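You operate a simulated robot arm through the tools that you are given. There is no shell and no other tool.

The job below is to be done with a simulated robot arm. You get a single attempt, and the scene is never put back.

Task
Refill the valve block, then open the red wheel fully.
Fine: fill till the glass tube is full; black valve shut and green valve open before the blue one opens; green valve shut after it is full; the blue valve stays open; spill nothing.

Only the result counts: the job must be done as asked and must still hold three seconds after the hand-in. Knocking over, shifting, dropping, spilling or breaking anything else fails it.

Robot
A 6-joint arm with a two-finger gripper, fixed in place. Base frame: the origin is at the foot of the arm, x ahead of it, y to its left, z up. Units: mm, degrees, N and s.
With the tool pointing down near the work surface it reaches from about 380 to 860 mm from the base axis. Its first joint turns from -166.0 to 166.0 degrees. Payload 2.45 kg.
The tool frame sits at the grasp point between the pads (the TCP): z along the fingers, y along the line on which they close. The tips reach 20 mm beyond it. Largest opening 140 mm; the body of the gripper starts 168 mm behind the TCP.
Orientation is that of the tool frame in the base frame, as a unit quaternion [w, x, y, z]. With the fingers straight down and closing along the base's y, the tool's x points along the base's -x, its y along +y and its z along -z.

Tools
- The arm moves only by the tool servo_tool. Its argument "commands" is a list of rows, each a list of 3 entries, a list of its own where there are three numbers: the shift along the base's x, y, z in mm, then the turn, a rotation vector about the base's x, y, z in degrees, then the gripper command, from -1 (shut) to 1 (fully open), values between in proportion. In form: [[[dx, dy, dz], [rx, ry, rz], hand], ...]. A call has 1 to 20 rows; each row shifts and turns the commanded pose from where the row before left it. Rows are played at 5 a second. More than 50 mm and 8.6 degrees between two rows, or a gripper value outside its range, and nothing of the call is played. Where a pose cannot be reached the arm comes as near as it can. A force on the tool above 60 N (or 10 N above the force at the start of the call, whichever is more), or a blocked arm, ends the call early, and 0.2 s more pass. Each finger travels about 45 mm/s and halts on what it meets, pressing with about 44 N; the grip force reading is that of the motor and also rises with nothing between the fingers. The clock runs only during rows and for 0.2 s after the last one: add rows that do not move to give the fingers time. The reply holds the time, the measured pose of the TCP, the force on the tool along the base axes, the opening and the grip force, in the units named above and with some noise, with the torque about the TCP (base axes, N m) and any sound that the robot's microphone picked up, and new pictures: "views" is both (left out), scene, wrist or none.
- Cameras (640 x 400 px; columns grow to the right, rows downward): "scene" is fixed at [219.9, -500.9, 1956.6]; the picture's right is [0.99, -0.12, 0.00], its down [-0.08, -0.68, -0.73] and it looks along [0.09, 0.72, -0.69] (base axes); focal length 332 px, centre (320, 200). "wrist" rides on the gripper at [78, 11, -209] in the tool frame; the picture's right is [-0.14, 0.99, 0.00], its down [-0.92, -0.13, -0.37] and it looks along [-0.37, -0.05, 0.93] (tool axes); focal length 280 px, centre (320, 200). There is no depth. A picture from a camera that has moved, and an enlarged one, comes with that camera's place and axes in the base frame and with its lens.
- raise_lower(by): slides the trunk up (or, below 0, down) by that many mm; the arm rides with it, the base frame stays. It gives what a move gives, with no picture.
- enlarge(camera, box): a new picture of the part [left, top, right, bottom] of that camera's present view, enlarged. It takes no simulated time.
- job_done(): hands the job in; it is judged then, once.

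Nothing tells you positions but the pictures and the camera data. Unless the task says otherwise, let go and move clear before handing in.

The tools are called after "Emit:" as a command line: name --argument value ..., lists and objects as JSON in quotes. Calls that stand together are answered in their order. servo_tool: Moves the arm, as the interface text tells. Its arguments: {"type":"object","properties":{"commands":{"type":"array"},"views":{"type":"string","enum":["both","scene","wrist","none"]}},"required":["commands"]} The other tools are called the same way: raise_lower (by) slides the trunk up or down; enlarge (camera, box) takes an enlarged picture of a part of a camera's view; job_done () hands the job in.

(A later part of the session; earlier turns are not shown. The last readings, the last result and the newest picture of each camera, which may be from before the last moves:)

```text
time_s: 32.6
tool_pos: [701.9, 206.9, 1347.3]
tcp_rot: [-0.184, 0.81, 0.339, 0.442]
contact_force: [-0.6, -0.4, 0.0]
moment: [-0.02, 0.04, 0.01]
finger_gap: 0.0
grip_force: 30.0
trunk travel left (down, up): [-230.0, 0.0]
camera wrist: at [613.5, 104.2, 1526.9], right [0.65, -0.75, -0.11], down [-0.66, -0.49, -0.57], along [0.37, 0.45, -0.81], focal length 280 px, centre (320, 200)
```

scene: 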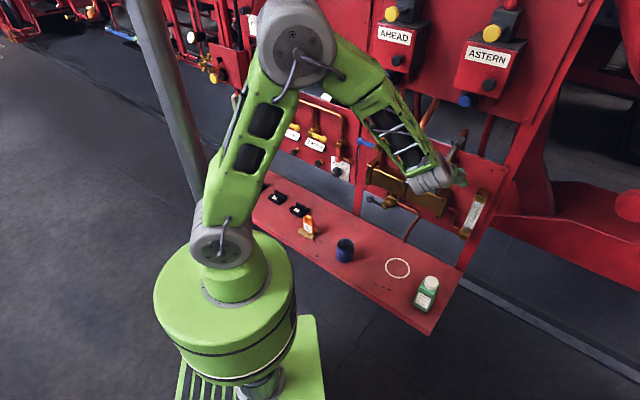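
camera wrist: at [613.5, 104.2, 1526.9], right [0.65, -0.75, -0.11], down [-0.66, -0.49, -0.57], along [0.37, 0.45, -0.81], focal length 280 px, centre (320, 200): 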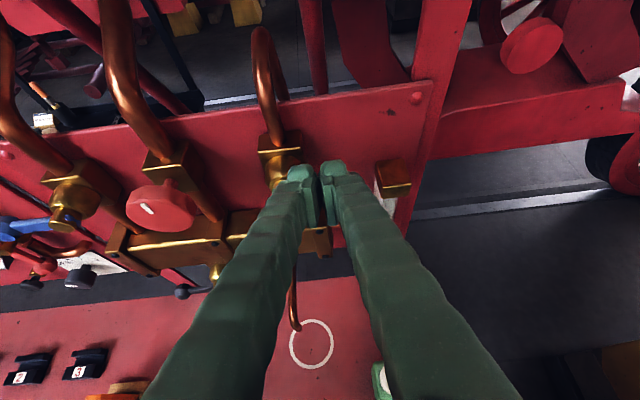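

The fingers are just above and in front of the green lever. I'll reach in and press down gently to test the turning direction.

Emit:
servo_tool --commands '[[[13.5, 13.5, -2], [0, 0, 0], -1], [[13.5, 13.5, -2], [0, 0, 0], -1], [[0, 0, -7], [0, 0, 0], -1], [[0, 0, -6], [0, 0, 0], -1], [[2.3, -2.3, -5], [0, 0, 0], -1], [[2.3, -2.3, -5], [0, 0, 0], -1], [[1.2, -1.2, -6], [0, 0, 0], -1]]'

Emit:
enlarge --camera "scene" --box '[340, 130, 500, 230]'

```text
time_s: 34.0
tool_pos: [730.3, 233.2, 1333.9]
tcp_rot: [-0.191, 0.802, 0.342, 0.45]
contact_force: [-11.9, -0.1, 21.2]
moment: [-0.04, 0.24, 0.18]
finger_gap: 6.0
grip_force: 29.4
trunk travel left (down, up): [-230.0, 0.0]
stopped in row 7: the force on the tool passed its limit at 64 N (the readings are from after the stop); the commanded pose is now the measured one
camera wrist: at [640.3, 126.7, 1509.0], right [0.66, -0.74, -0.11], down [-0.64, -0.48, -0.59], along [0.38, 0.47, -0.8], focal length 280 px, centre (320, 200)
```

scene: 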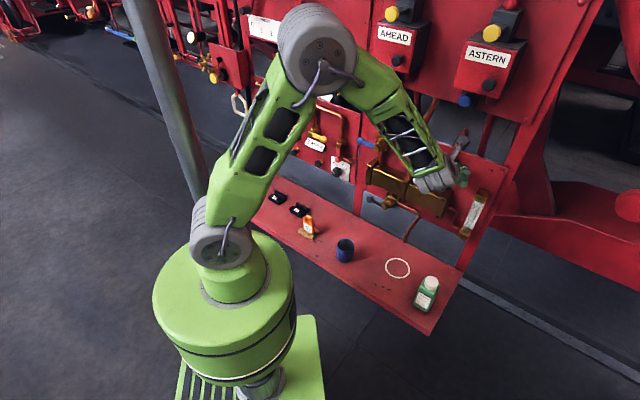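
wrist: 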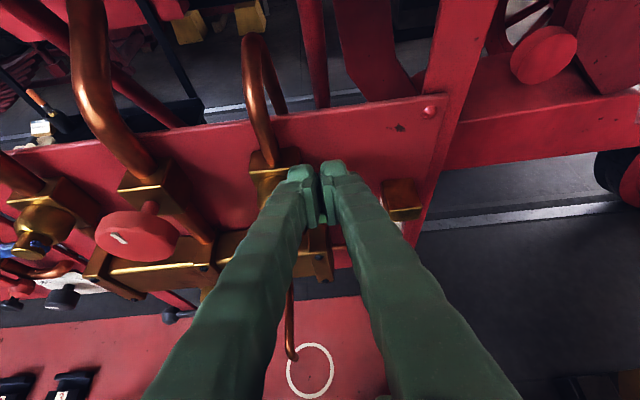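

```text
4.00 times, centred on (420, 180) of scene
camera zoom: at [219.9, -500.9, 1956.6], right [0.99, -0.12, 0.0], down [-0.08, -0.68, -0.73], along [0.09, 0.72, -0.69], focal length 1330 px, centre (-80, 280)
```

zoom: 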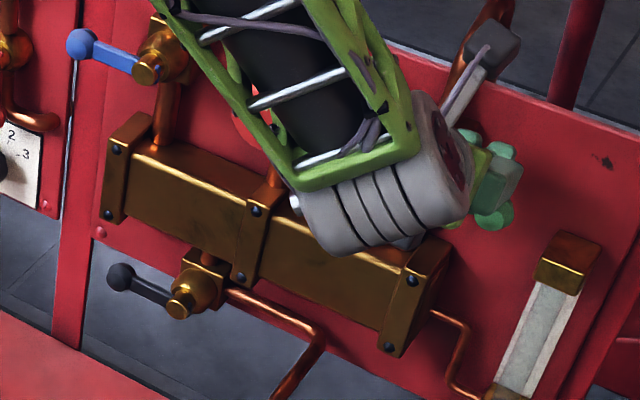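

Down is blocked: green sits at its stop, so it opens upward (counter-clockwise), consistent with how black closed. I'll back out, level the tool, and come in from below the green ball.

Emit:
servo_tool --commands '[[[0, 0, 8], [0, 0, 0], -1], [[-20, -20, 0], [0, 0, 0], -1], [[-22, -22, 0], [5.5, -5.5, 0], -1], [[5, -5, -15], [5.5, -5.5, 0], -1], [[5, -5, -20], [5.5, -5.5, 0], -1], [[3, -3, -25], [5.5, -5.5, 0], -1], [[0, 0, -20], [0, 0, 0], -1], [[0, 0, 0], [0, 0, 0], -1]]'

```text
time_s: 35.8
tool_pos: [703.2, 175.6, 1253.0]
tcp_rot: [-0.27, 0.655, 0.28, 0.648]
contact_force: [-1.0, -0.7, 0.2]
moment: [-0.01, 0.0, 0.01]
finger_gap: 0.1
grip_force: 29.7
trunk travel left (down, up): [-230.0, 0.0]
camera wrist: at [562.9, 20.7, 1335.1], right [0.71, -0.7, -0.13], down [-0.35, -0.19, -0.92], along [0.61, 0.69, -0.38], focal length 280 px, centre (320, 200)
```

scene: 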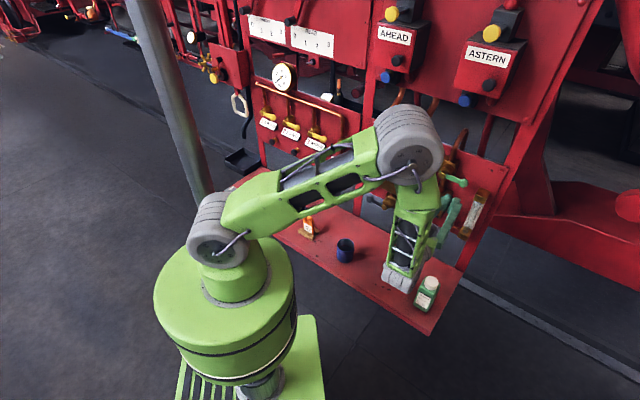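
wrist: 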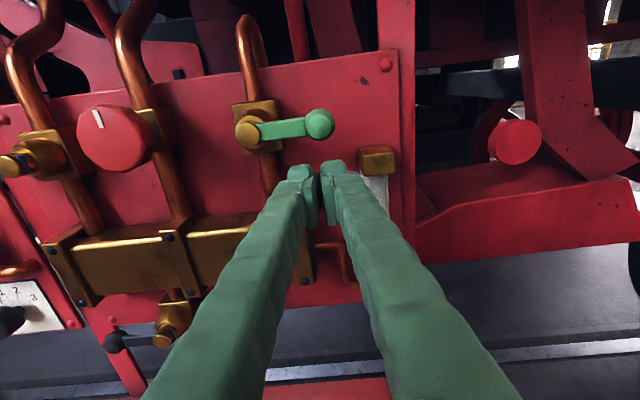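

The tool is level below the green ball. I'll move in under it and push it up along its arc.

Emit:
servo_tool --commands '[[[12, 12, 0], [0, 0, 0], -1], [[12, 12, 0], [0, 0, 0], -1], [[12, 12, 0], [0, 0, 0], -1], [[-0.7, 0.7, 8], [0, 0, 0], -1], [[-0.7, 0.7, 7], [0, 0, 0], -1], [[2.4, -2.4, 7.5], [0, 0, 0], -1], [[2.4, -2.4, 7.5], [0, 0, 0], -1], [[1, -1, 8.5], [0, 0, 0], -1], [[1, -1, 8.5], [0, 0, 0], -1]]'

```text
time_s: 37.8
tool_pos: [744.1, 209.0, 1302.0]
tcp_rot: [-0.268, 0.656, 0.278, 0.649]
contact_force: [0.6, -1.2, -2.4]
moment: [-0.06, 0.0, 0.02]
finger_gap: 0.1
grip_force: 29.7
trunk travel left (down, up): [-230.0, 0.0]
camera wrist: at [605.7, 52.9, 1384.3], right [0.71, -0.7, -0.13], down [-0.35, -0.19, -0.92], along [0.61, 0.69, -0.38], focal length 280 px, centre (320, 200)
```

scene: 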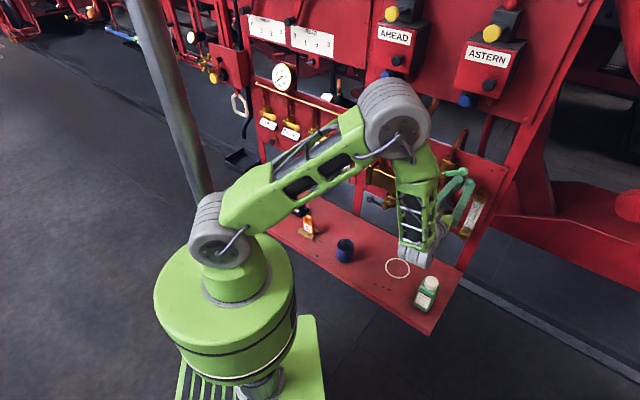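
wrist: 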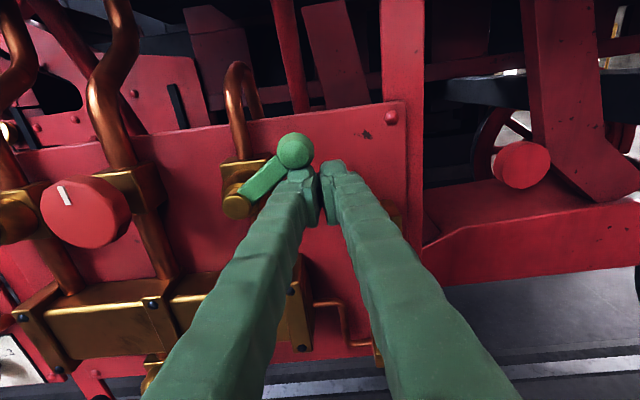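

Green is turning up freely. I'll continue along the arc to its vertical stop.

Emit:
servo_tool --commands '[[[0, 0, 8], [0, 0, 0], -1], [[0, 0, 8.5], [0, 0, 0], -1], [[-2.8, 2.8, 9], [0, 0, 0], -1], [[-3.2, 3.2, 9], [0, 0, 0], -1], [[-5, 5, 8], [0, 0, 0], -1], [[-5.3, 5.3, 7.5], [0, 0, 0], -1], [[-6.7, 6.7, 5], [0, 0, 0], -1], [[-6.7, 6.7, 5], [0, 0, 0], -1], [[-3.5, 3.5, 1], [0, 0, 0], -1]]'

```text
time_s: 39.9
tool_pos: [721.6, 228.3, 1358.1]
tcp_rot: [-0.258, 0.664, 0.266, 0.649]
contact_force: [23.1, -23.1, -10.9]
moment: [-0.14, 0.13, -0.39]
finger_gap: 0.2
grip_force: 29.9
trunk travel left (down, up): [-230.0, 0.0]
stopped in row 9: the force on the tool passed its limit at 61 N (the readings are from after the stop); the commanded pose is now the measured one
camera wrist: at [578.6, 77.9, 1441.2], right [0.68, -0.72, -0.13], down [-0.37, -0.18, -0.91], along [0.63, 0.67, -0.39], focal length 280 px, centre (320, 200)
```

scene: 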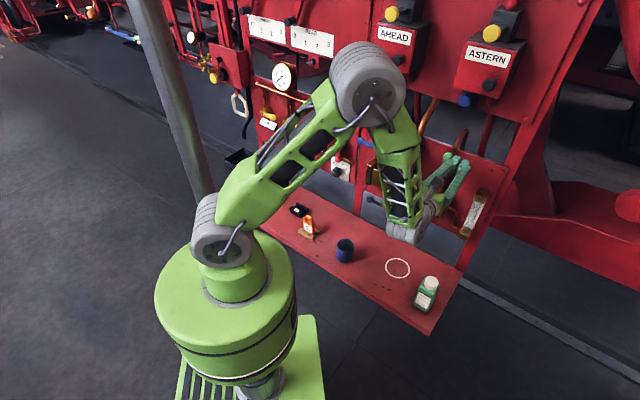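
wrist: 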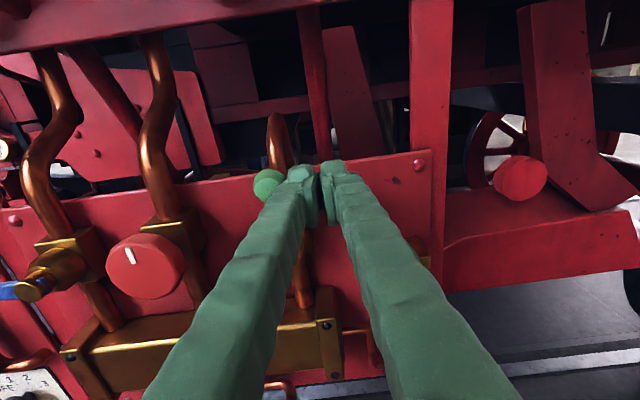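

Green stopped firmly with its ball straight above the hub, so it is open. I'll back away and verify in the pictures.

Emit:
servo_tool --commands '[[[7, -7, 0], [0, 0, 0], -1], [[-18, -18, 0], [0, 0, 0], -1], [[-18, -18, 0], [0, 0, 0], -1], [[0, 0, 0], [0, 0, 0], -1]]'

Emit:
enlarge --camera "scene" --box '[340, 130, 500, 230]'

```text
time_s: 40.9
tool_pos: [687.4, 190.2, 1362.0]
tcp_rot: [-0.264, 0.66, 0.273, 0.648]
contact_force: [0.8, 0.4, -0.4]
moment: [0.03, -0.04, -0.01]
finger_gap: 0.1
grip_force: 29.6
trunk travel left (down, up): [-230.0, 0.0]
camera wrist: at [545.4, 36.9, 1444.1], right [0.69, -0.71, -0.13], down [-0.36, -0.18, -0.91], along [0.62, 0.68, -0.38], focal length 280 px, centre (320, 200)
```

scene: 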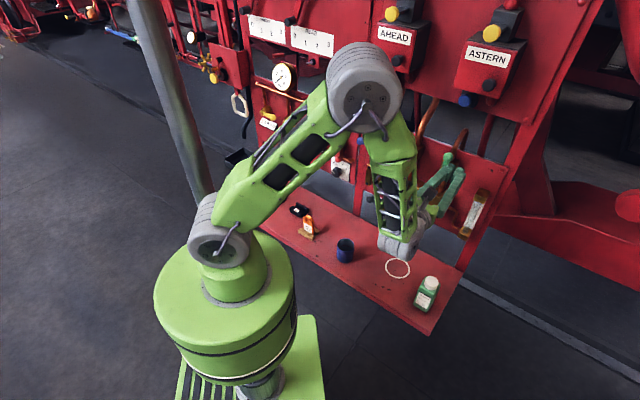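
wrist: 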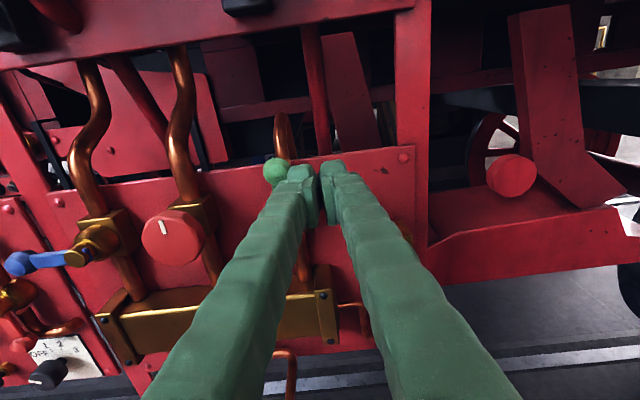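

```text
4.00 times, centred on (420, 180) of scene
camera zoom: at [219.9, -500.9, 1956.6], right [0.99, -0.12, 0.0], down [-0.08, -0.68, -0.73], along [0.09, 0.72, -0.69], focal length 1330 px, centre (-80, 280)
```

zoom: 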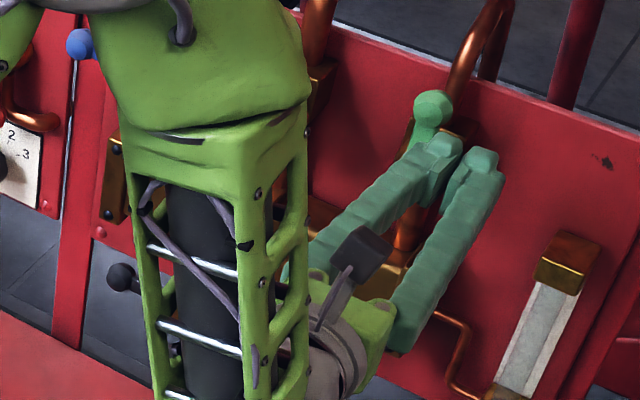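

Green stands vertically open, black is horizontal and shut. Next I'll pitch the tool down again and travel left in front of the panel to the blue valve.

Emit:
servo_tool --commands '[[[-16, 16, 0], [-4.95, 4.95, 0], -1], [[-16, 16, 0], [-4.95, 4.95, 0], -1], [[-16, 16, 0], [-4.95, 4.95, 0], -1], [[-16, 16, 0], [-4.95, 4.95, 0], -1], [[-16, 16, 0], [-4.95, 4.95, 0], -1], [[-20, 20, 0], [0, 0, 0], -1], [[-20, 20, 0], [0, 0, 0], -1], [[-20, 20, 0], [0, 0, 0], -1], [[-20, 20, 0], [0, 0, 0], -1], [[-20, 20, 0], [0, 0, 0], -1], [[-20, 20, 0], [0, 0, 0], -1], [[-20, 20, 0], [0, 0, 0], -1], [[0, 0, 0], [0, 0, 0], -1]]'

```text
time_s: 43.7
tool_pos: [487.8, 390.4, 1371.1]
tcp_rot: [-0.175, 0.823, 0.346, 0.415]
contact_force: [-0.3, -0.6, 0.1]
moment: [-0.05, 0.0, 0.01]
finger_gap: 0.0
grip_force: 29.4
out of reach, approached as far as the arm can: row 11, 12
trunk travel left (down, up): [-230.0, 0.0]
camera wrist: at [411.1, 295.7, 1558.9], right [0.65, -0.75, -0.11], down [-0.68, -0.51, -0.52], along [0.33, 0.42, -0.85], focal length 280 px, centre (320, 200)
```

scene: 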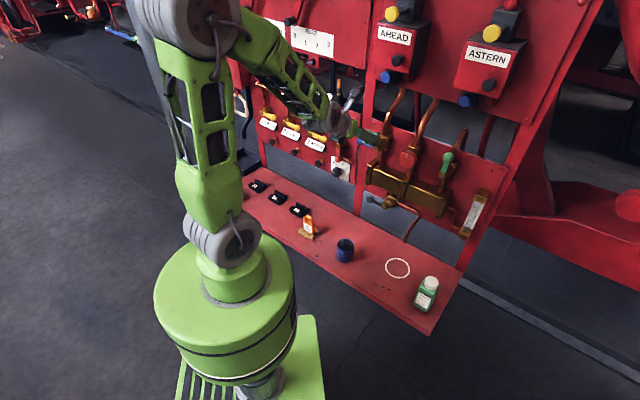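
wrist: 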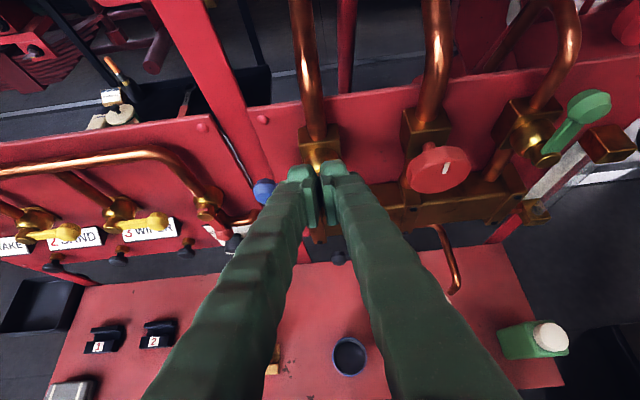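

The blue ball is at lateral ≈0, hub ≈70, and the tube stays visible in the scene camera. I'll move in over the blue lever.

Emit:
servo_tool --commands '[[[-2.6, 16.7, -5], [0, 0, 0], -1], [[-2.6, 16.7, -6], [0, 0, 0], -1], [[-2.6, 16.7, -6], [0, 0, 0], -1], [[0, 0, 0], [0, 0, 0], -1]]'

Emit:
enlarge --camera "scene" --box '[420, 160, 520, 250]'

```text
time_s: 44.7
tool_pos: [511.7, 409.7, 1371.2]
tcp_rot: [-0.175, 0.823, 0.346, 0.415]
contact_force: [0.0, -0.7, 0.0]
moment: [-0.02, -0.02, -0.02]
finger_gap: 0.0
grip_force: 29.5
out of reach, approached as far as the arm can: row 1, 2, 3
trunk travel left (down, up): [-230.0, 0.0]
camera wrist: at [433.4, 314.6, 1558.7], right [0.65, -0.75, -0.11], down [-0.68, -0.51, -0.52], along [0.33, 0.42, -0.85], focal length 280 px, centre (320, 200)
```

scene: 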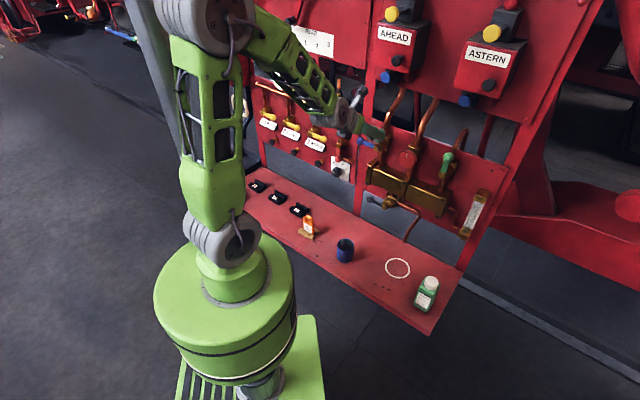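
wrist: 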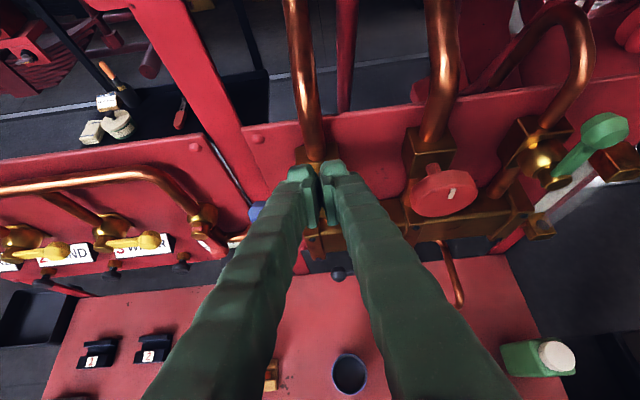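

```text
4.44 times, centred on (470, 205) of scene
camera zoom: at [219.9, -500.9, 1956.6], right [0.99, -0.12, 0.0], down [-0.08, -0.68, -0.73], along [0.09, 0.72, -0.69], focal length 1478 px, centre (-347, 178)
```

zoom: 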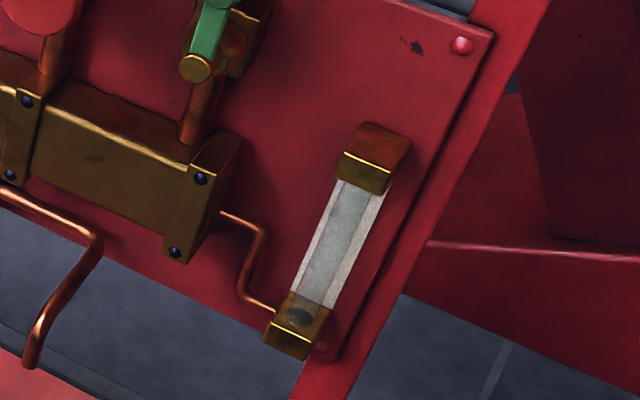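

The inner reach limit bit again on the left side. I'll yaw the tool to the left so the wrist sits farther right and out, then approach blue.

Emit:
servo_tool --commands '[[[0, 0, 0], [0, 0, 7.5], -1], [[0, 0, 0], [0, 0, 7.5], -1], [[-7.3, 8.3, -5], [0, 0, 7.5], -1], [[-7.3, 8.3, -5], [0, 0, 7.5], -1], [[-7.3, 8.3, -5], [0, 0, 0], -1], [[-7.3, 8.3, -5], [0, 0, 0], -1], [[0, 0, 0], [0, 0, 0], -1]]'

```text
time_s: 46.3
tool_pos: [484.0, 440.4, 1352.7]
tcp_rot: [-0.272, 0.707, 0.544, 0.362]
contact_force: [-0.6, 0.4, -0.6]
moment: [-0.02, -0.02, -0.04]
finger_gap: 0.0
grip_force: 29.7
trunk travel left (down, up): [-230.0, 0.0]
camera wrist: at [458.9, 320.4, 1538.4], right [0.94, -0.34, -0.1], down [-0.34, -0.78, -0.53], along [0.1, 0.53, -0.84], focal length 280 px, centre (320, 200)
```

scene: 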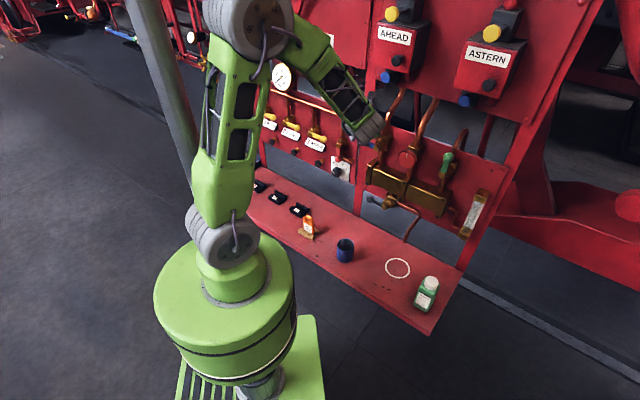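
wrist: 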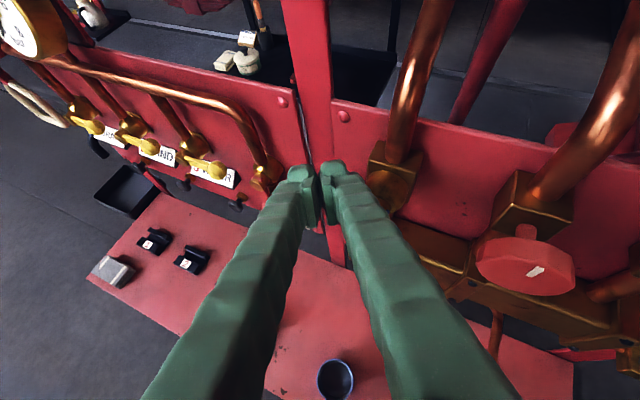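

The fingers are over the blue lever now. I'll reach in and press it down just a little, then check the tube.

Emit:
servo_tool --commands '[[[8.5, 8.5, -3], [0, 0, 0], -1], [[8.5, 8.5, -3], [0, 0, 0], -1], [[0, 0, -6], [0, 0, 0], -1], [[0, 0, -6], [0, 0, 0], -1], [[-4.6, 4.6, -9], [0, 0, 0], -1]]'

Emit:
enlarge --camera "scene" --box '[420, 160, 520, 250]'

Emit:
enlarge --camera "scene" --box '[340, 110, 440, 200]'

```text
time_s: 47.5
tool_pos: [497.0, 462.9, 1322.3]
tcp_rot: [-0.271, 0.707, 0.544, 0.362]
contact_force: [-0.6, -0.3, -0.1]
moment: [-0.03, 0.0, 0.0]
finger_gap: 0.0
grip_force: 29.6
trunk travel left (down, up): [-230.0, 0.0]
camera wrist: at [472.2, 341.9, 1509.8], right [0.94, -0.34, -0.1], down [-0.34, -0.78, -0.53], along [0.1, 0.53, -0.84], focal length 280 px, centre (320, 200)
```

scene: 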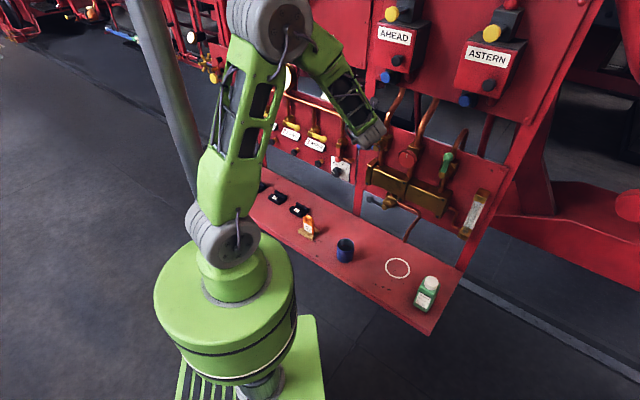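
wrist: 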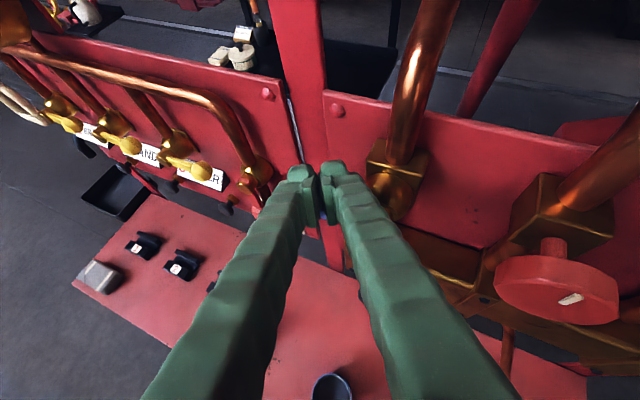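

```text
4.44 times, centred on (470, 205) of scene
camera zoom: at [219.9, -500.9, 1956.6], right [0.99, -0.12, 0.0], down [-0.08, -0.68, -0.73], along [0.09, 0.72, -0.69], focal length 1478 px, centre (-347, 178)
```

zoom: 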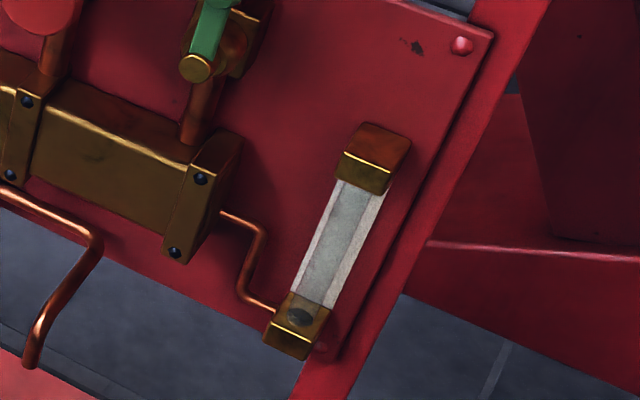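

```text
4.44 times, centred on (390, 155) of scene
camera zoom: at [219.9, -500.9, 1956.6], right [0.99, -0.12, 0.0], down [-0.08, -0.68, -0.73], along [0.09, 0.72, -0.69], focal length 1478 px, centre (9, 400)
```

zoom: 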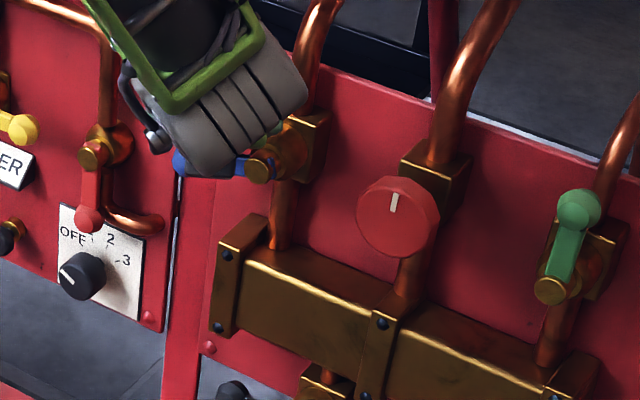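

Blue has begun to turn (ball lowered ~15°), the tube is still empty. I'll continue to about 45° and check the tube.

Emit:
servo_tool --commands '[[[-2, 2, -9], [0, 0, 0], -1], [[0, 0, -12], [0, 0, 0], -1]]' --views "scene"

Emit:
enlarge --camera "scene" --box '[420, 160, 520, 250]'

Emit:
enlarge --camera "scene" --box '[340, 110, 440, 200]'

```text
time_s: 48.1
tool_pos: [493.2, 464.1, 1303.0]
tcp_rot: [-0.272, 0.706, 0.544, 0.363]
contact_force: [1.1, 3.5, 6.9]
moment: [0.01, -0.23, 0.12]
finger_gap: 0.0
grip_force: 29.4
trunk travel left (down, up): [-230.0, 0.0]
```

scene: 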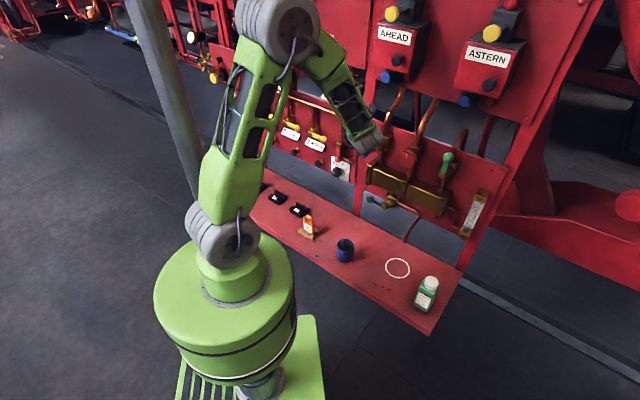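

```text
4.44 times, centred on (470, 205) of scene
camera zoom: at [219.9, -500.9, 1956.6], right [0.99, -0.12, 0.0], down [-0.08, -0.68, -0.73], along [0.09, 0.72, -0.69], focal length 1478 px, centre (-347, 178)
```

zoom: 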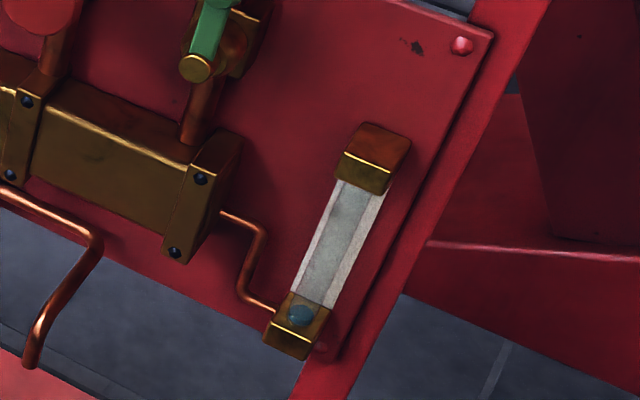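

```text
4.44 times, centred on (390, 155) of scene
camera zoom: at [219.9, -500.9, 1956.6], right [0.99, -0.12, 0.0], down [-0.08, -0.68, -0.73], along [0.09, 0.72, -0.69], focal length 1478 px, centre (9, 400)
```

zoom: 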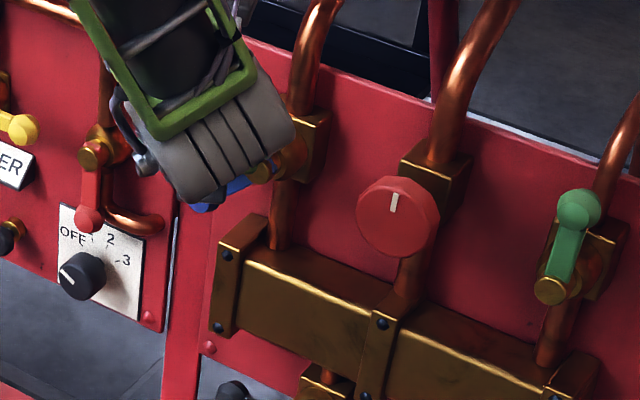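

A bluish meniscus has just appeared at the tube's bottom, so flow has started. I'll wait a moment at this opening to measure the fill rate.

Emit:
servo_tool --commands '[[[0, 0, 0], [0, 0, 0], -1], [[0, 0, 0], [0, 0, 0], -1], [[0, 0, 0], [0, 0, 0], -1], [[0, 0, 0], [0, 0, 0], -1]]' --views "none"

Emit:
enlarge --camera "scene" --box '[420, 160, 520, 250]'

```text
time_s: 49.1
tool_pos: [493.3, 463.2, 1302.1]
tcp_rot: [-0.272, 0.707, 0.544, 0.362]
contact_force: [-0.6, 5.5, 2.7]
moment: [0.07, -0.1, 0.13]
finger_gap: 0.0
grip_force: 29.6
trunk travel left (down, up): [-230.0, 0.0]
```

```text
4.44 times, centred on (470, 205) of scene
camera zoom: at [219.9, -500.9, 1956.6], right [0.99, -0.12, 0.0], down [-0.08, -0.68, -0.73], along [0.09, 0.72, -0.69], focal length 1478 px, centre (-347, 178)
```

zoom: 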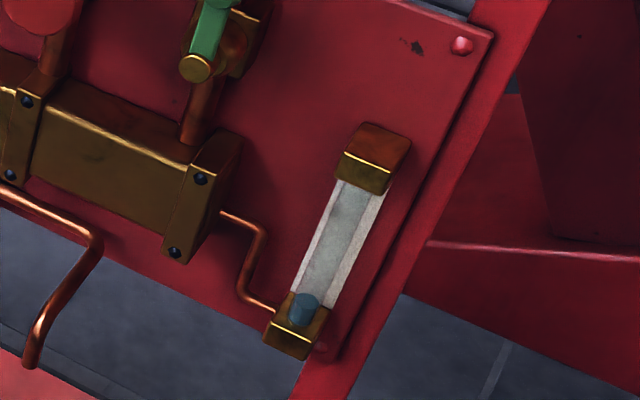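

The tube rises about 11% per second, leaving roughly 8 s. I'll leave blue part-open, travel quickly to the left side of the green lever, and check the level.

Emit:
servo_tool --commands '[[[-6.5, -23.5, 18], [0, 0, 0], -1], [[-6.5, -23.5, 18], [0, 0, 0], -1], [[26.5, -26.5, 16], [0, 0, 0], -1], [[26.5, -26.5, 16], [0, 0, 0], -1], [[26.5, -26.5, 10], [0, 0, -7.5], -1], [[26.5, -26.5, 5], [0, 0, -7.5], -1], [[26.5, -26.5, 0], [0, 0, -7.5], -1], [[26.5, -26.5, 0], [0, 0, -7.5], -1]]' --views "both"

Emit:
enlarge --camera "scene" --box '[420, 160, 520, 250]'

Emit:
enlarge --camera "scene" --box '[340, 110, 440, 200]'

```text
time_s: 50.9
tool_pos: [638.2, 257.6, 1386.8]
tcp_rot: [-0.169, 0.824, 0.341, 0.419]
contact_force: [-0.2, 0.2, 0.5]
moment: [0.02, 0.02, 0.0]
finger_gap: 0.0
grip_force: 29.4
trunk travel left (down, up): [-230.0, 0.0]
camera wrist: at [555.4, 165.1, 1574.4], right [0.64, -0.76, -0.1], down [-0.68, -0.5, -0.53], along [0.35, 0.41, -0.84], focal length 280 px, centre (320, 200)
```

scene: 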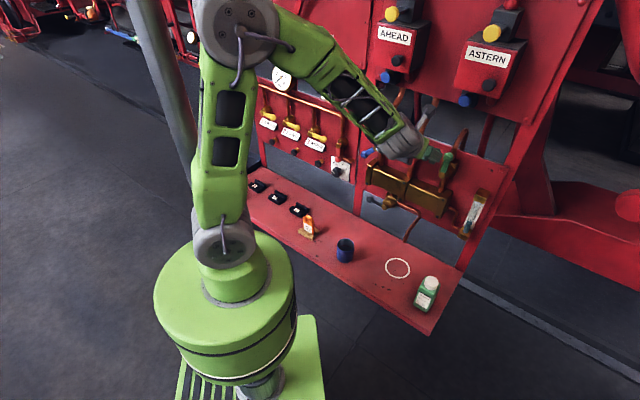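
wrist: 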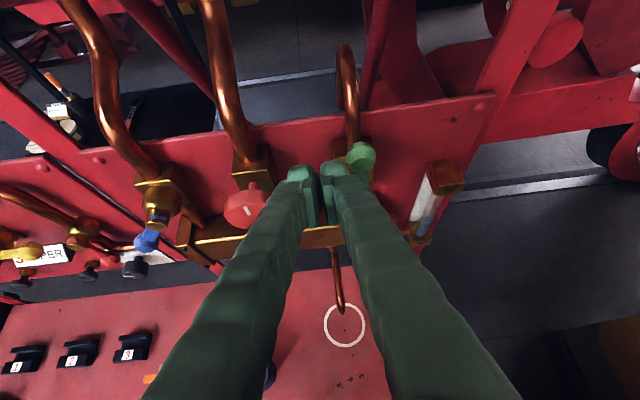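

```text
4.44 times, centred on (470, 205) of scene
camera zoom: at [219.9, -500.9, 1956.6], right [0.99, -0.12, 0.0], down [-0.08, -0.68, -0.73], along [0.09, 0.72, -0.69], focal length 1478 px, centre (-347, 178)
```

zoom: 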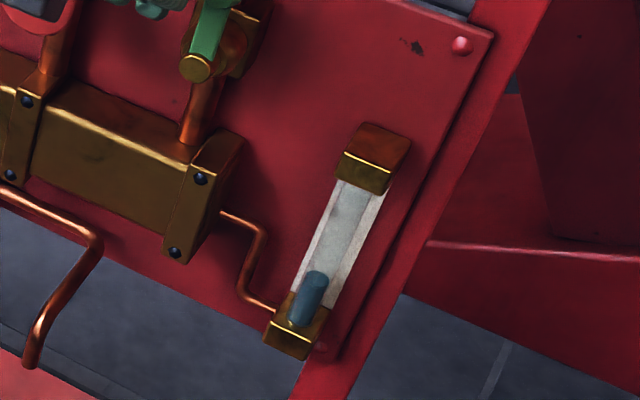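

```text
4.44 times, centred on (390, 155) of scene
camera zoom: at [219.9, -500.9, 1956.6], right [0.99, -0.12, 0.0], down [-0.08, -0.68, -0.73], along [0.09, 0.72, -0.69], focal length 1478 px, centre (9, 400)
```

zoom: 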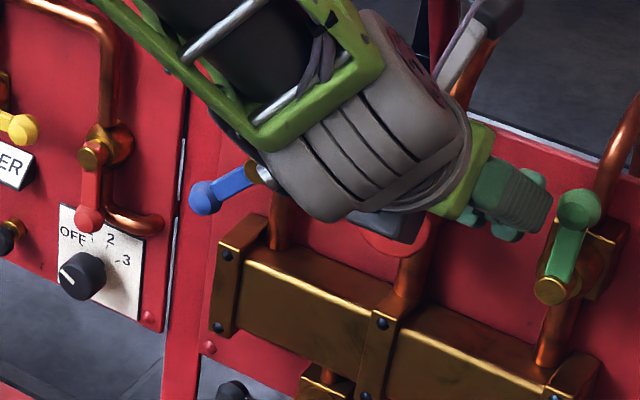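

The level is about 30% and steady, with full expected near t≈57.5 s. I'll move in beside the green lever on its left.

Emit:
servo_tool --commands '[[[16.5, 16.5, -20], [0, 0, 0], -1], [[16.5, 16.5, -20], [0, 0, 0], -1]]'

Emit:
enlarge --camera "scene" --box '[420, 160, 520, 250]'

```text
time_s: 51.5
tool_pos: [672.7, 292.1, 1346.5]
tcp_rot: [-0.168, 0.824, 0.342, 0.42]
contact_force: [-0.7, 0.2, -0.3]
moment: [-0.02, -0.03, 0.0]
finger_gap: 0.0
grip_force: 29.4
trunk travel left (down, up): [-230.0, 0.0]
camera wrist: at [589.8, 199.1, 1533.7], right [0.64, -0.76, -0.1], down [-0.68, -0.51, -0.53], along [0.35, 0.41, -0.84], focal length 280 px, centre (320, 200)
```

scene: 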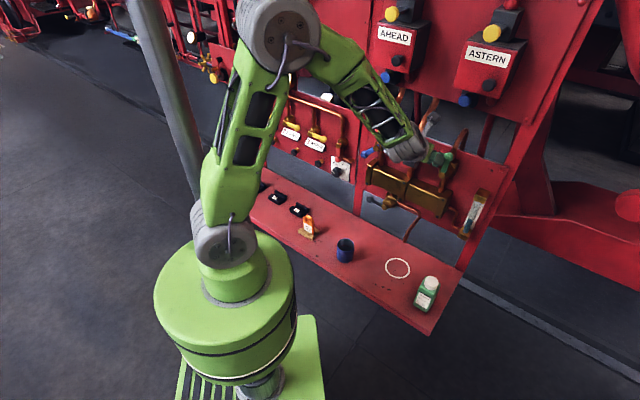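
wrist: 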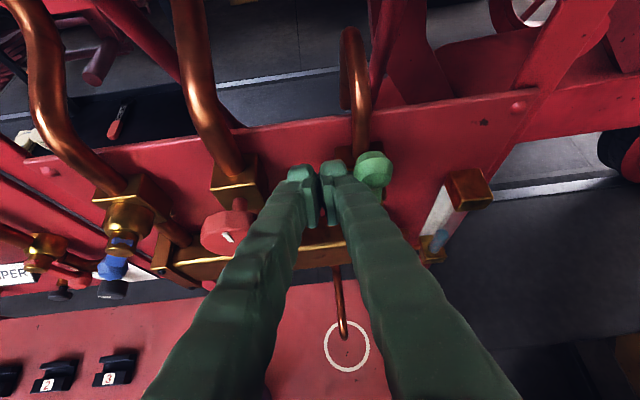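

```text
4.44 times, centred on (470, 205) of scene
camera zoom: at [219.9, -500.9, 1956.6], right [0.99, -0.12, 0.0], down [-0.08, -0.68, -0.73], along [0.09, 0.72, -0.69], focal length 1478 px, centre (-347, 178)
```

zoom: 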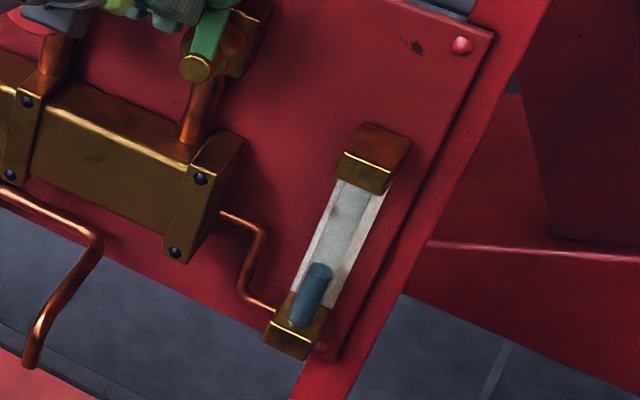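

In position beside the lever; level about 37%. I'll wait a few seconds and check again.

Emit:
servo_tool --commands '[[[4, -4, 0], [0, 0, 0], -1], [[0, 0, 0], [0, 0, 0], -1], [[0, 0, 0], [0, 0, 0], -1], [[0, 0, 0], [0, 0, 0], -1], [[0, 0, 0], [0, 0, 0], -1], [[0, 0, 0], [0, 0, 0], -1], [[0, 0, 0], [0, 0, 0], -1], [[0, 0, 0], [0, 0, 0], -1], [[0, 0, 0], [0, 0, 0], -1], [[0, 0, 0], [0, 0, 0], -1], [[0, 0, 0], [0, 0, 0], -1], [[0, 0, 0], [0, 0, 0], -1], [[0, 0, 0], [0, 0, 0], -1], [[0, 0, 0], [0, 0, 0], -1]]' --views "none"

Emit:
enlarge --camera "scene" --box '[420, 160, 520, 250]'

```text
time_s: 54.5
tool_pos: [676.6, 286.0, 1347.4]
tcp_rot: [-0.168, 0.824, 0.342, 0.42]
contact_force: [-0.1, 0.3, 0.3]
moment: [-0.02, 0.01, 0.03]
finger_gap: 0.0
grip_force: 29.9
trunk travel left (down, up): [-230.0, 0.0]
```

```text
4.44 times, centred on (470, 205) of scene
camera zoom: at [219.9, -500.9, 1956.6], right [0.99, -0.12, 0.0], down [-0.08, -0.68, -0.73], along [0.09, 0.72, -0.69], focal length 1478 px, centre (-347, 178)
```

zoom: 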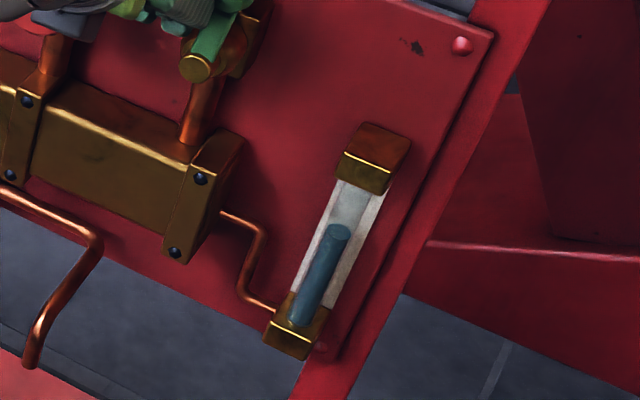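

Level about 64%. I'll wait a little more.

Emit:
servo_tool --commands '[[[0, 0, 0], [0, 0, 0], -1], [[0, 0, 0], [0, 0, 0], -1], [[0, 0, 0], [0, 0, 0], -1], [[0, 0, 0], [0, 0, 0], -1], [[0, 0, 0], [0, 0, 0], -1], [[0, 0, 0], [0, 0, 0], -1], [[0, 0, 0], [0, 0, 0], -1], [[0, 0, 0], [0, 0, 0], -1], [[0, 0, 0], [0, 0, 0], -1], [[0, 0, 0], [0, 0, 0], -1], [[0, 0, 0], [0, 0, 0], -1]]' --views "none"

Emit:
enlarge --camera "scene" --box '[440, 180, 500, 245]'

Emit:
enlarge --camera "wrist" --box '[320, 120, 520, 280]'

```text
time_s: 56.9
tool_pos: [675.9, 287.2, 1347.2]
tcp_rot: [-0.168, 0.824, 0.341, 0.42]
contact_force: [0.6, 0.6, -0.4]
moment: [0.02, 0.02, 0.01]
finger_gap: 0.0
grip_force: 29.0
trunk travel left (down, up): [-230.0, 0.0]
```

```text
6.15 times, centred on (470, 212) of scene
camera zoom: at [219.9, -500.9, 1956.6], right [0.99, -0.12, 0.0], down [-0.08, -0.68, -0.73], along [0.09, 0.72, -0.69], focal length 2046 px, centre (-603, 123)
```

zoom: 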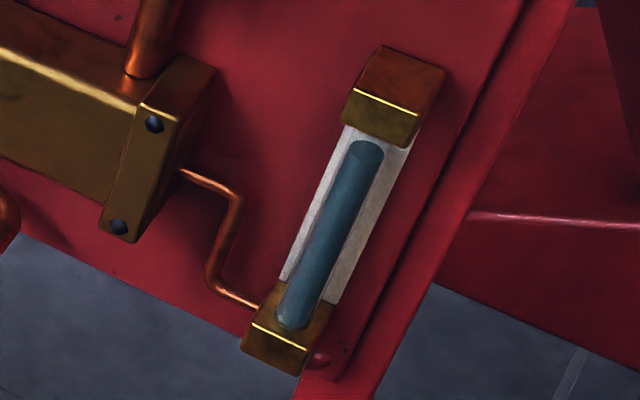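

```text
2.50 times, centred on (420, 200) of wrist
camera zoom: at [594.3, 194.0, 1534.0], right [0.64, -0.76, -0.1], down [-0.68, -0.51, -0.53], along [0.35, 0.41, -0.84], focal length 701 px, centre (70, 200)
```

zoom: 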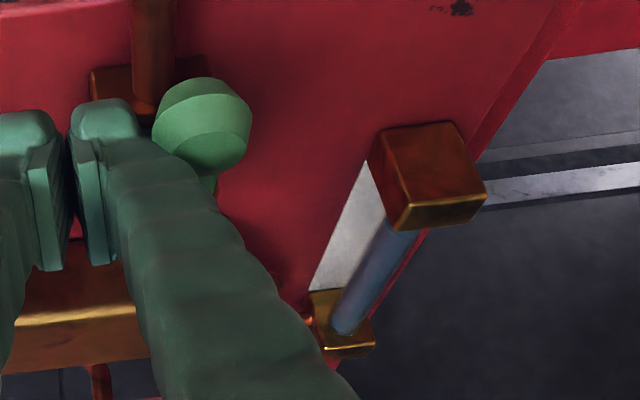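

The level is about 85% by height (the top bracket hides the last bit), rising ~10%/s. I'll wait 0.4 s and then sweep green shut over about 1 s.

Emit:
servo_tool --commands '[[[0, 0, 0], [0, 0, 0], -1], [[0, 0, 0], [0, 0, 0], -1], [[9.9, -9.9, 6.6], [0, 0, 0], -1], [[10.2, -10.2, 5.4], [0, 0, 0], -1], [[12.4, -12.4, -1], [0, 0, 0], -1], [[12.3, -12.3, -10], [0, 0, 0], -1], [[8.9, -8.9, -17], [0, 0, 0], -1], [[0, 0, -4], [0, 0, 0], -1]]'

Emit:
enlarge --camera "scene" --box '[440, 180, 500, 245]'

Emit:
enlarge --camera "scene" --box '[400, 140, 500, 230]'

```text
time_s: 58.7
tool_pos: [728.4, 232.9, 1332.9]
tcp_rot: [-0.169, 0.82, 0.341, 0.426]
contact_force: [-7.1, 2.6, 35.6]
moment: [0.15, 0.12, 0.15]
finger_gap: 6.0
grip_force: 30.0
trunk travel left (down, up): [-230.0, 0.0]
camera wrist: at [645.4, 138.1, 1518.3], right [0.64, -0.76, -0.1], down [-0.68, -0.5, -0.54], along [0.36, 0.41, -0.84], focal length 280 px, centre (320, 200)
```

scene: 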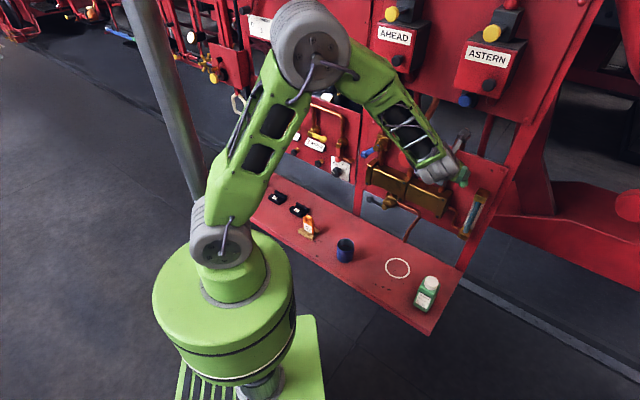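
wrist: 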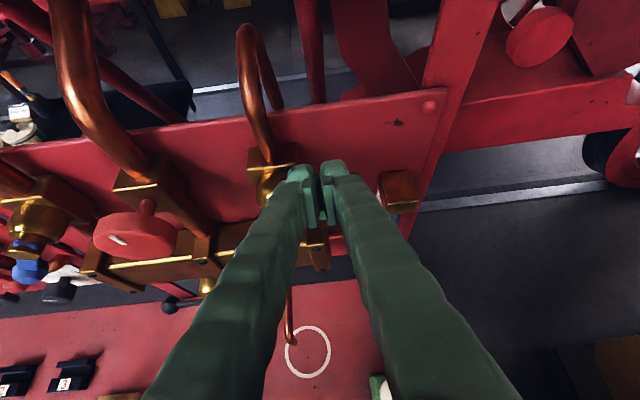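

```text
6.15 times, centred on (470, 212) of scene
camera zoom: at [219.9, -500.9, 1956.6], right [0.99, -0.12, 0.0], down [-0.08, -0.68, -0.73], along [0.09, 0.72, -0.69], focal length 2046 px, centre (-603, 123)
```

zoom: 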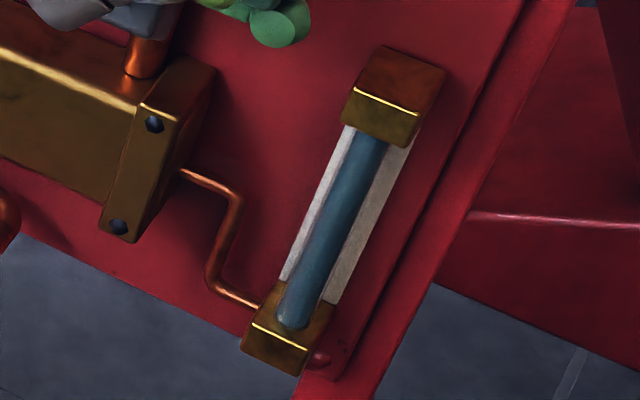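

```text
4.44 times, centred on (450, 185) of scene
camera zoom: at [219.9, -500.9, 1956.6], right [0.99, -0.12, 0.0], down [-0.08, -0.68, -0.73], along [0.09, 0.72, -0.69], focal length 1478 px, centre (-258, 267)
```

zoom: 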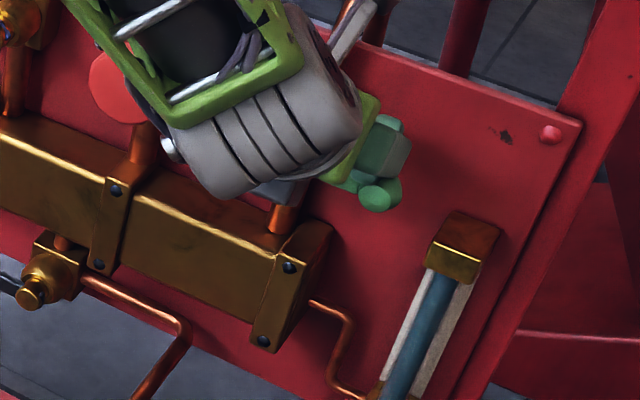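

Green is shut at its stop and the liquid reaches at least the bracket edge. I'll back off and lower the wrist camera to see the very top of the tube from level height.

Emit:
servo_tool --commands '[[[0, 0, 10], [0, 0, 0], -1], [[-20, -20, 0], [0, 0, 0], -1], [[-22, -22, 0], [5.5, -5.5, 0], -1], [[3, -3, -10], [5.5, -5.5, 0], -1], [[3, -3, -10], [5.5, -5.5, 0], -1], [[0, 0, -15], [5.5, -5.5, 0], -1], [[0, 0, -20], [0, 0, 0], -1]]' --views "none"

Emit:
raise_lower --by -130

Emit:
servo_tool --commands '[[[0, 0, 0], [0, 0, 0], -1]]'

```text
time_s: 60.3
tool_pos: [695.8, 183.6, 1283.2]
tcp_rot: [-0.253, 0.682, 0.281, 0.626]
contact_force: [-0.3, 0.3, 0.1]
moment: [0.02, -0.01, 0.0]
finger_gap: 0.0
grip_force: 29.9
trunk travel left (down, up): [-230.0, 0.0]
```

```text
time_s: 61.9
tool_pos: [695.4, 184.7, 1153.1]
tcp_rot: [-0.253, 0.682, 0.281, 0.626]
contact_force: [-1.2, 0.4, 0.9]
moment: [0.01, 0.03, 0.01]
finger_gap: 0.2
grip_force: 29.5
trunk travel left (down, up): [-100.0, 130.0]
```

```text
time_s: 62.3
tool_pos: [694.9, 184.8, 1153.3]
tcp_rot: [-0.254, 0.682, 0.282, 0.625]
contact_force: [-0.4, -0.1, -0.6]
moment: [-0.01, 0.01, 0.02]
finger_gap: 0.1
grip_force: 29.8
trunk travel left (down, up): [-100.0, 130.0]
camera wrist: at [558.3, 35.6, 1249.8], right [0.69, -0.71, -0.13], down [-0.41, -0.23, -0.89], along [0.6, 0.66, -0.45], focal length 280 px, centre (320, 200)
```

scene: 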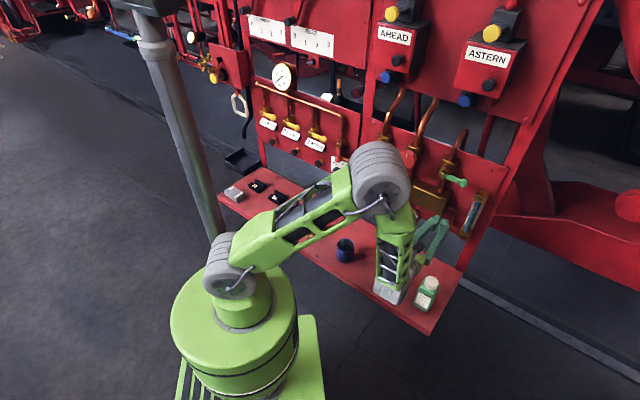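
wrist: 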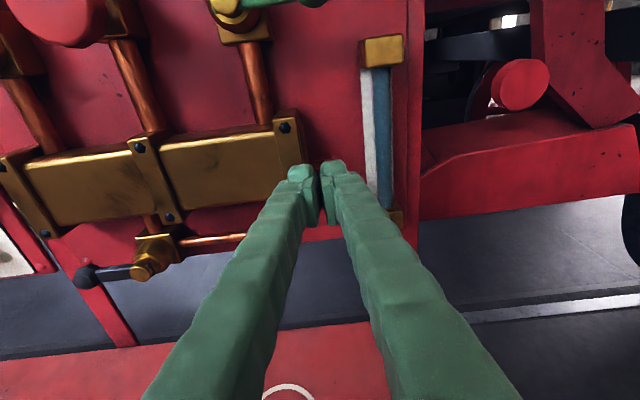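

Emit:
enlarge --camera "wrist" --box '[350, 20, 430, 80]'

Emit:
enlarge --camera "wrist" --box '[330, 20, 450, 230]'

Emit:
enlarge --camera "scene" --box '[340, 130, 500, 240]'

```text
6.67 times, centred on (390, 50) of wrist
camera zoom: at [558.3, 35.6, 1249.8], right [0.69, -0.71, -0.13], down [-0.41, -0.23, -0.89], along [0.6, 0.66, -0.45], focal length 1869 px, centre (-147, 1200)
```

zoom: 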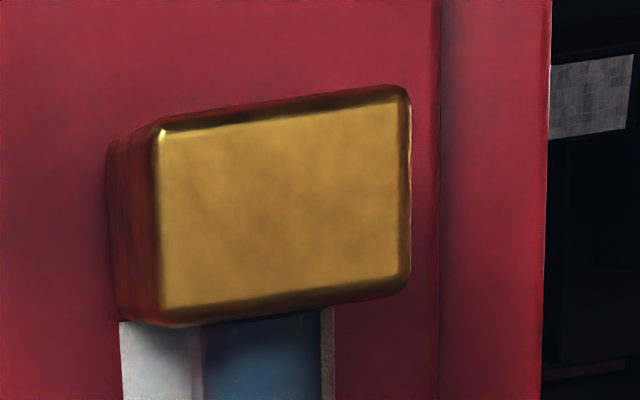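

```text
1.90 times, centred on (390, 125) of wrist
camera zoom: at [558.3, 35.6, 1249.8], right [0.69, -0.71, -0.13], down [-0.41, -0.23, -0.89], along [0.6, 0.66, -0.45], focal length 534 px, centre (187, 343)
```

zoom: 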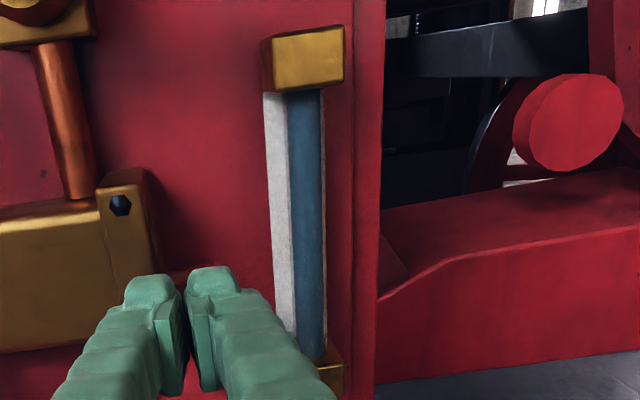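

```text
3.64 times, centred on (420, 185) of scene
camera zoom: at [219.9, -500.9, 1956.6], right [0.99, -0.12, 0.0], down [-0.08, -0.68, -0.73], along [0.09, 0.72, -0.69], focal length 1209 px, centre (-44, 254)
```

zoom: 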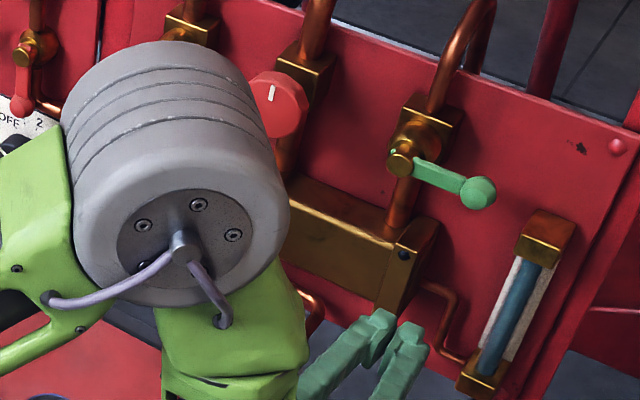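

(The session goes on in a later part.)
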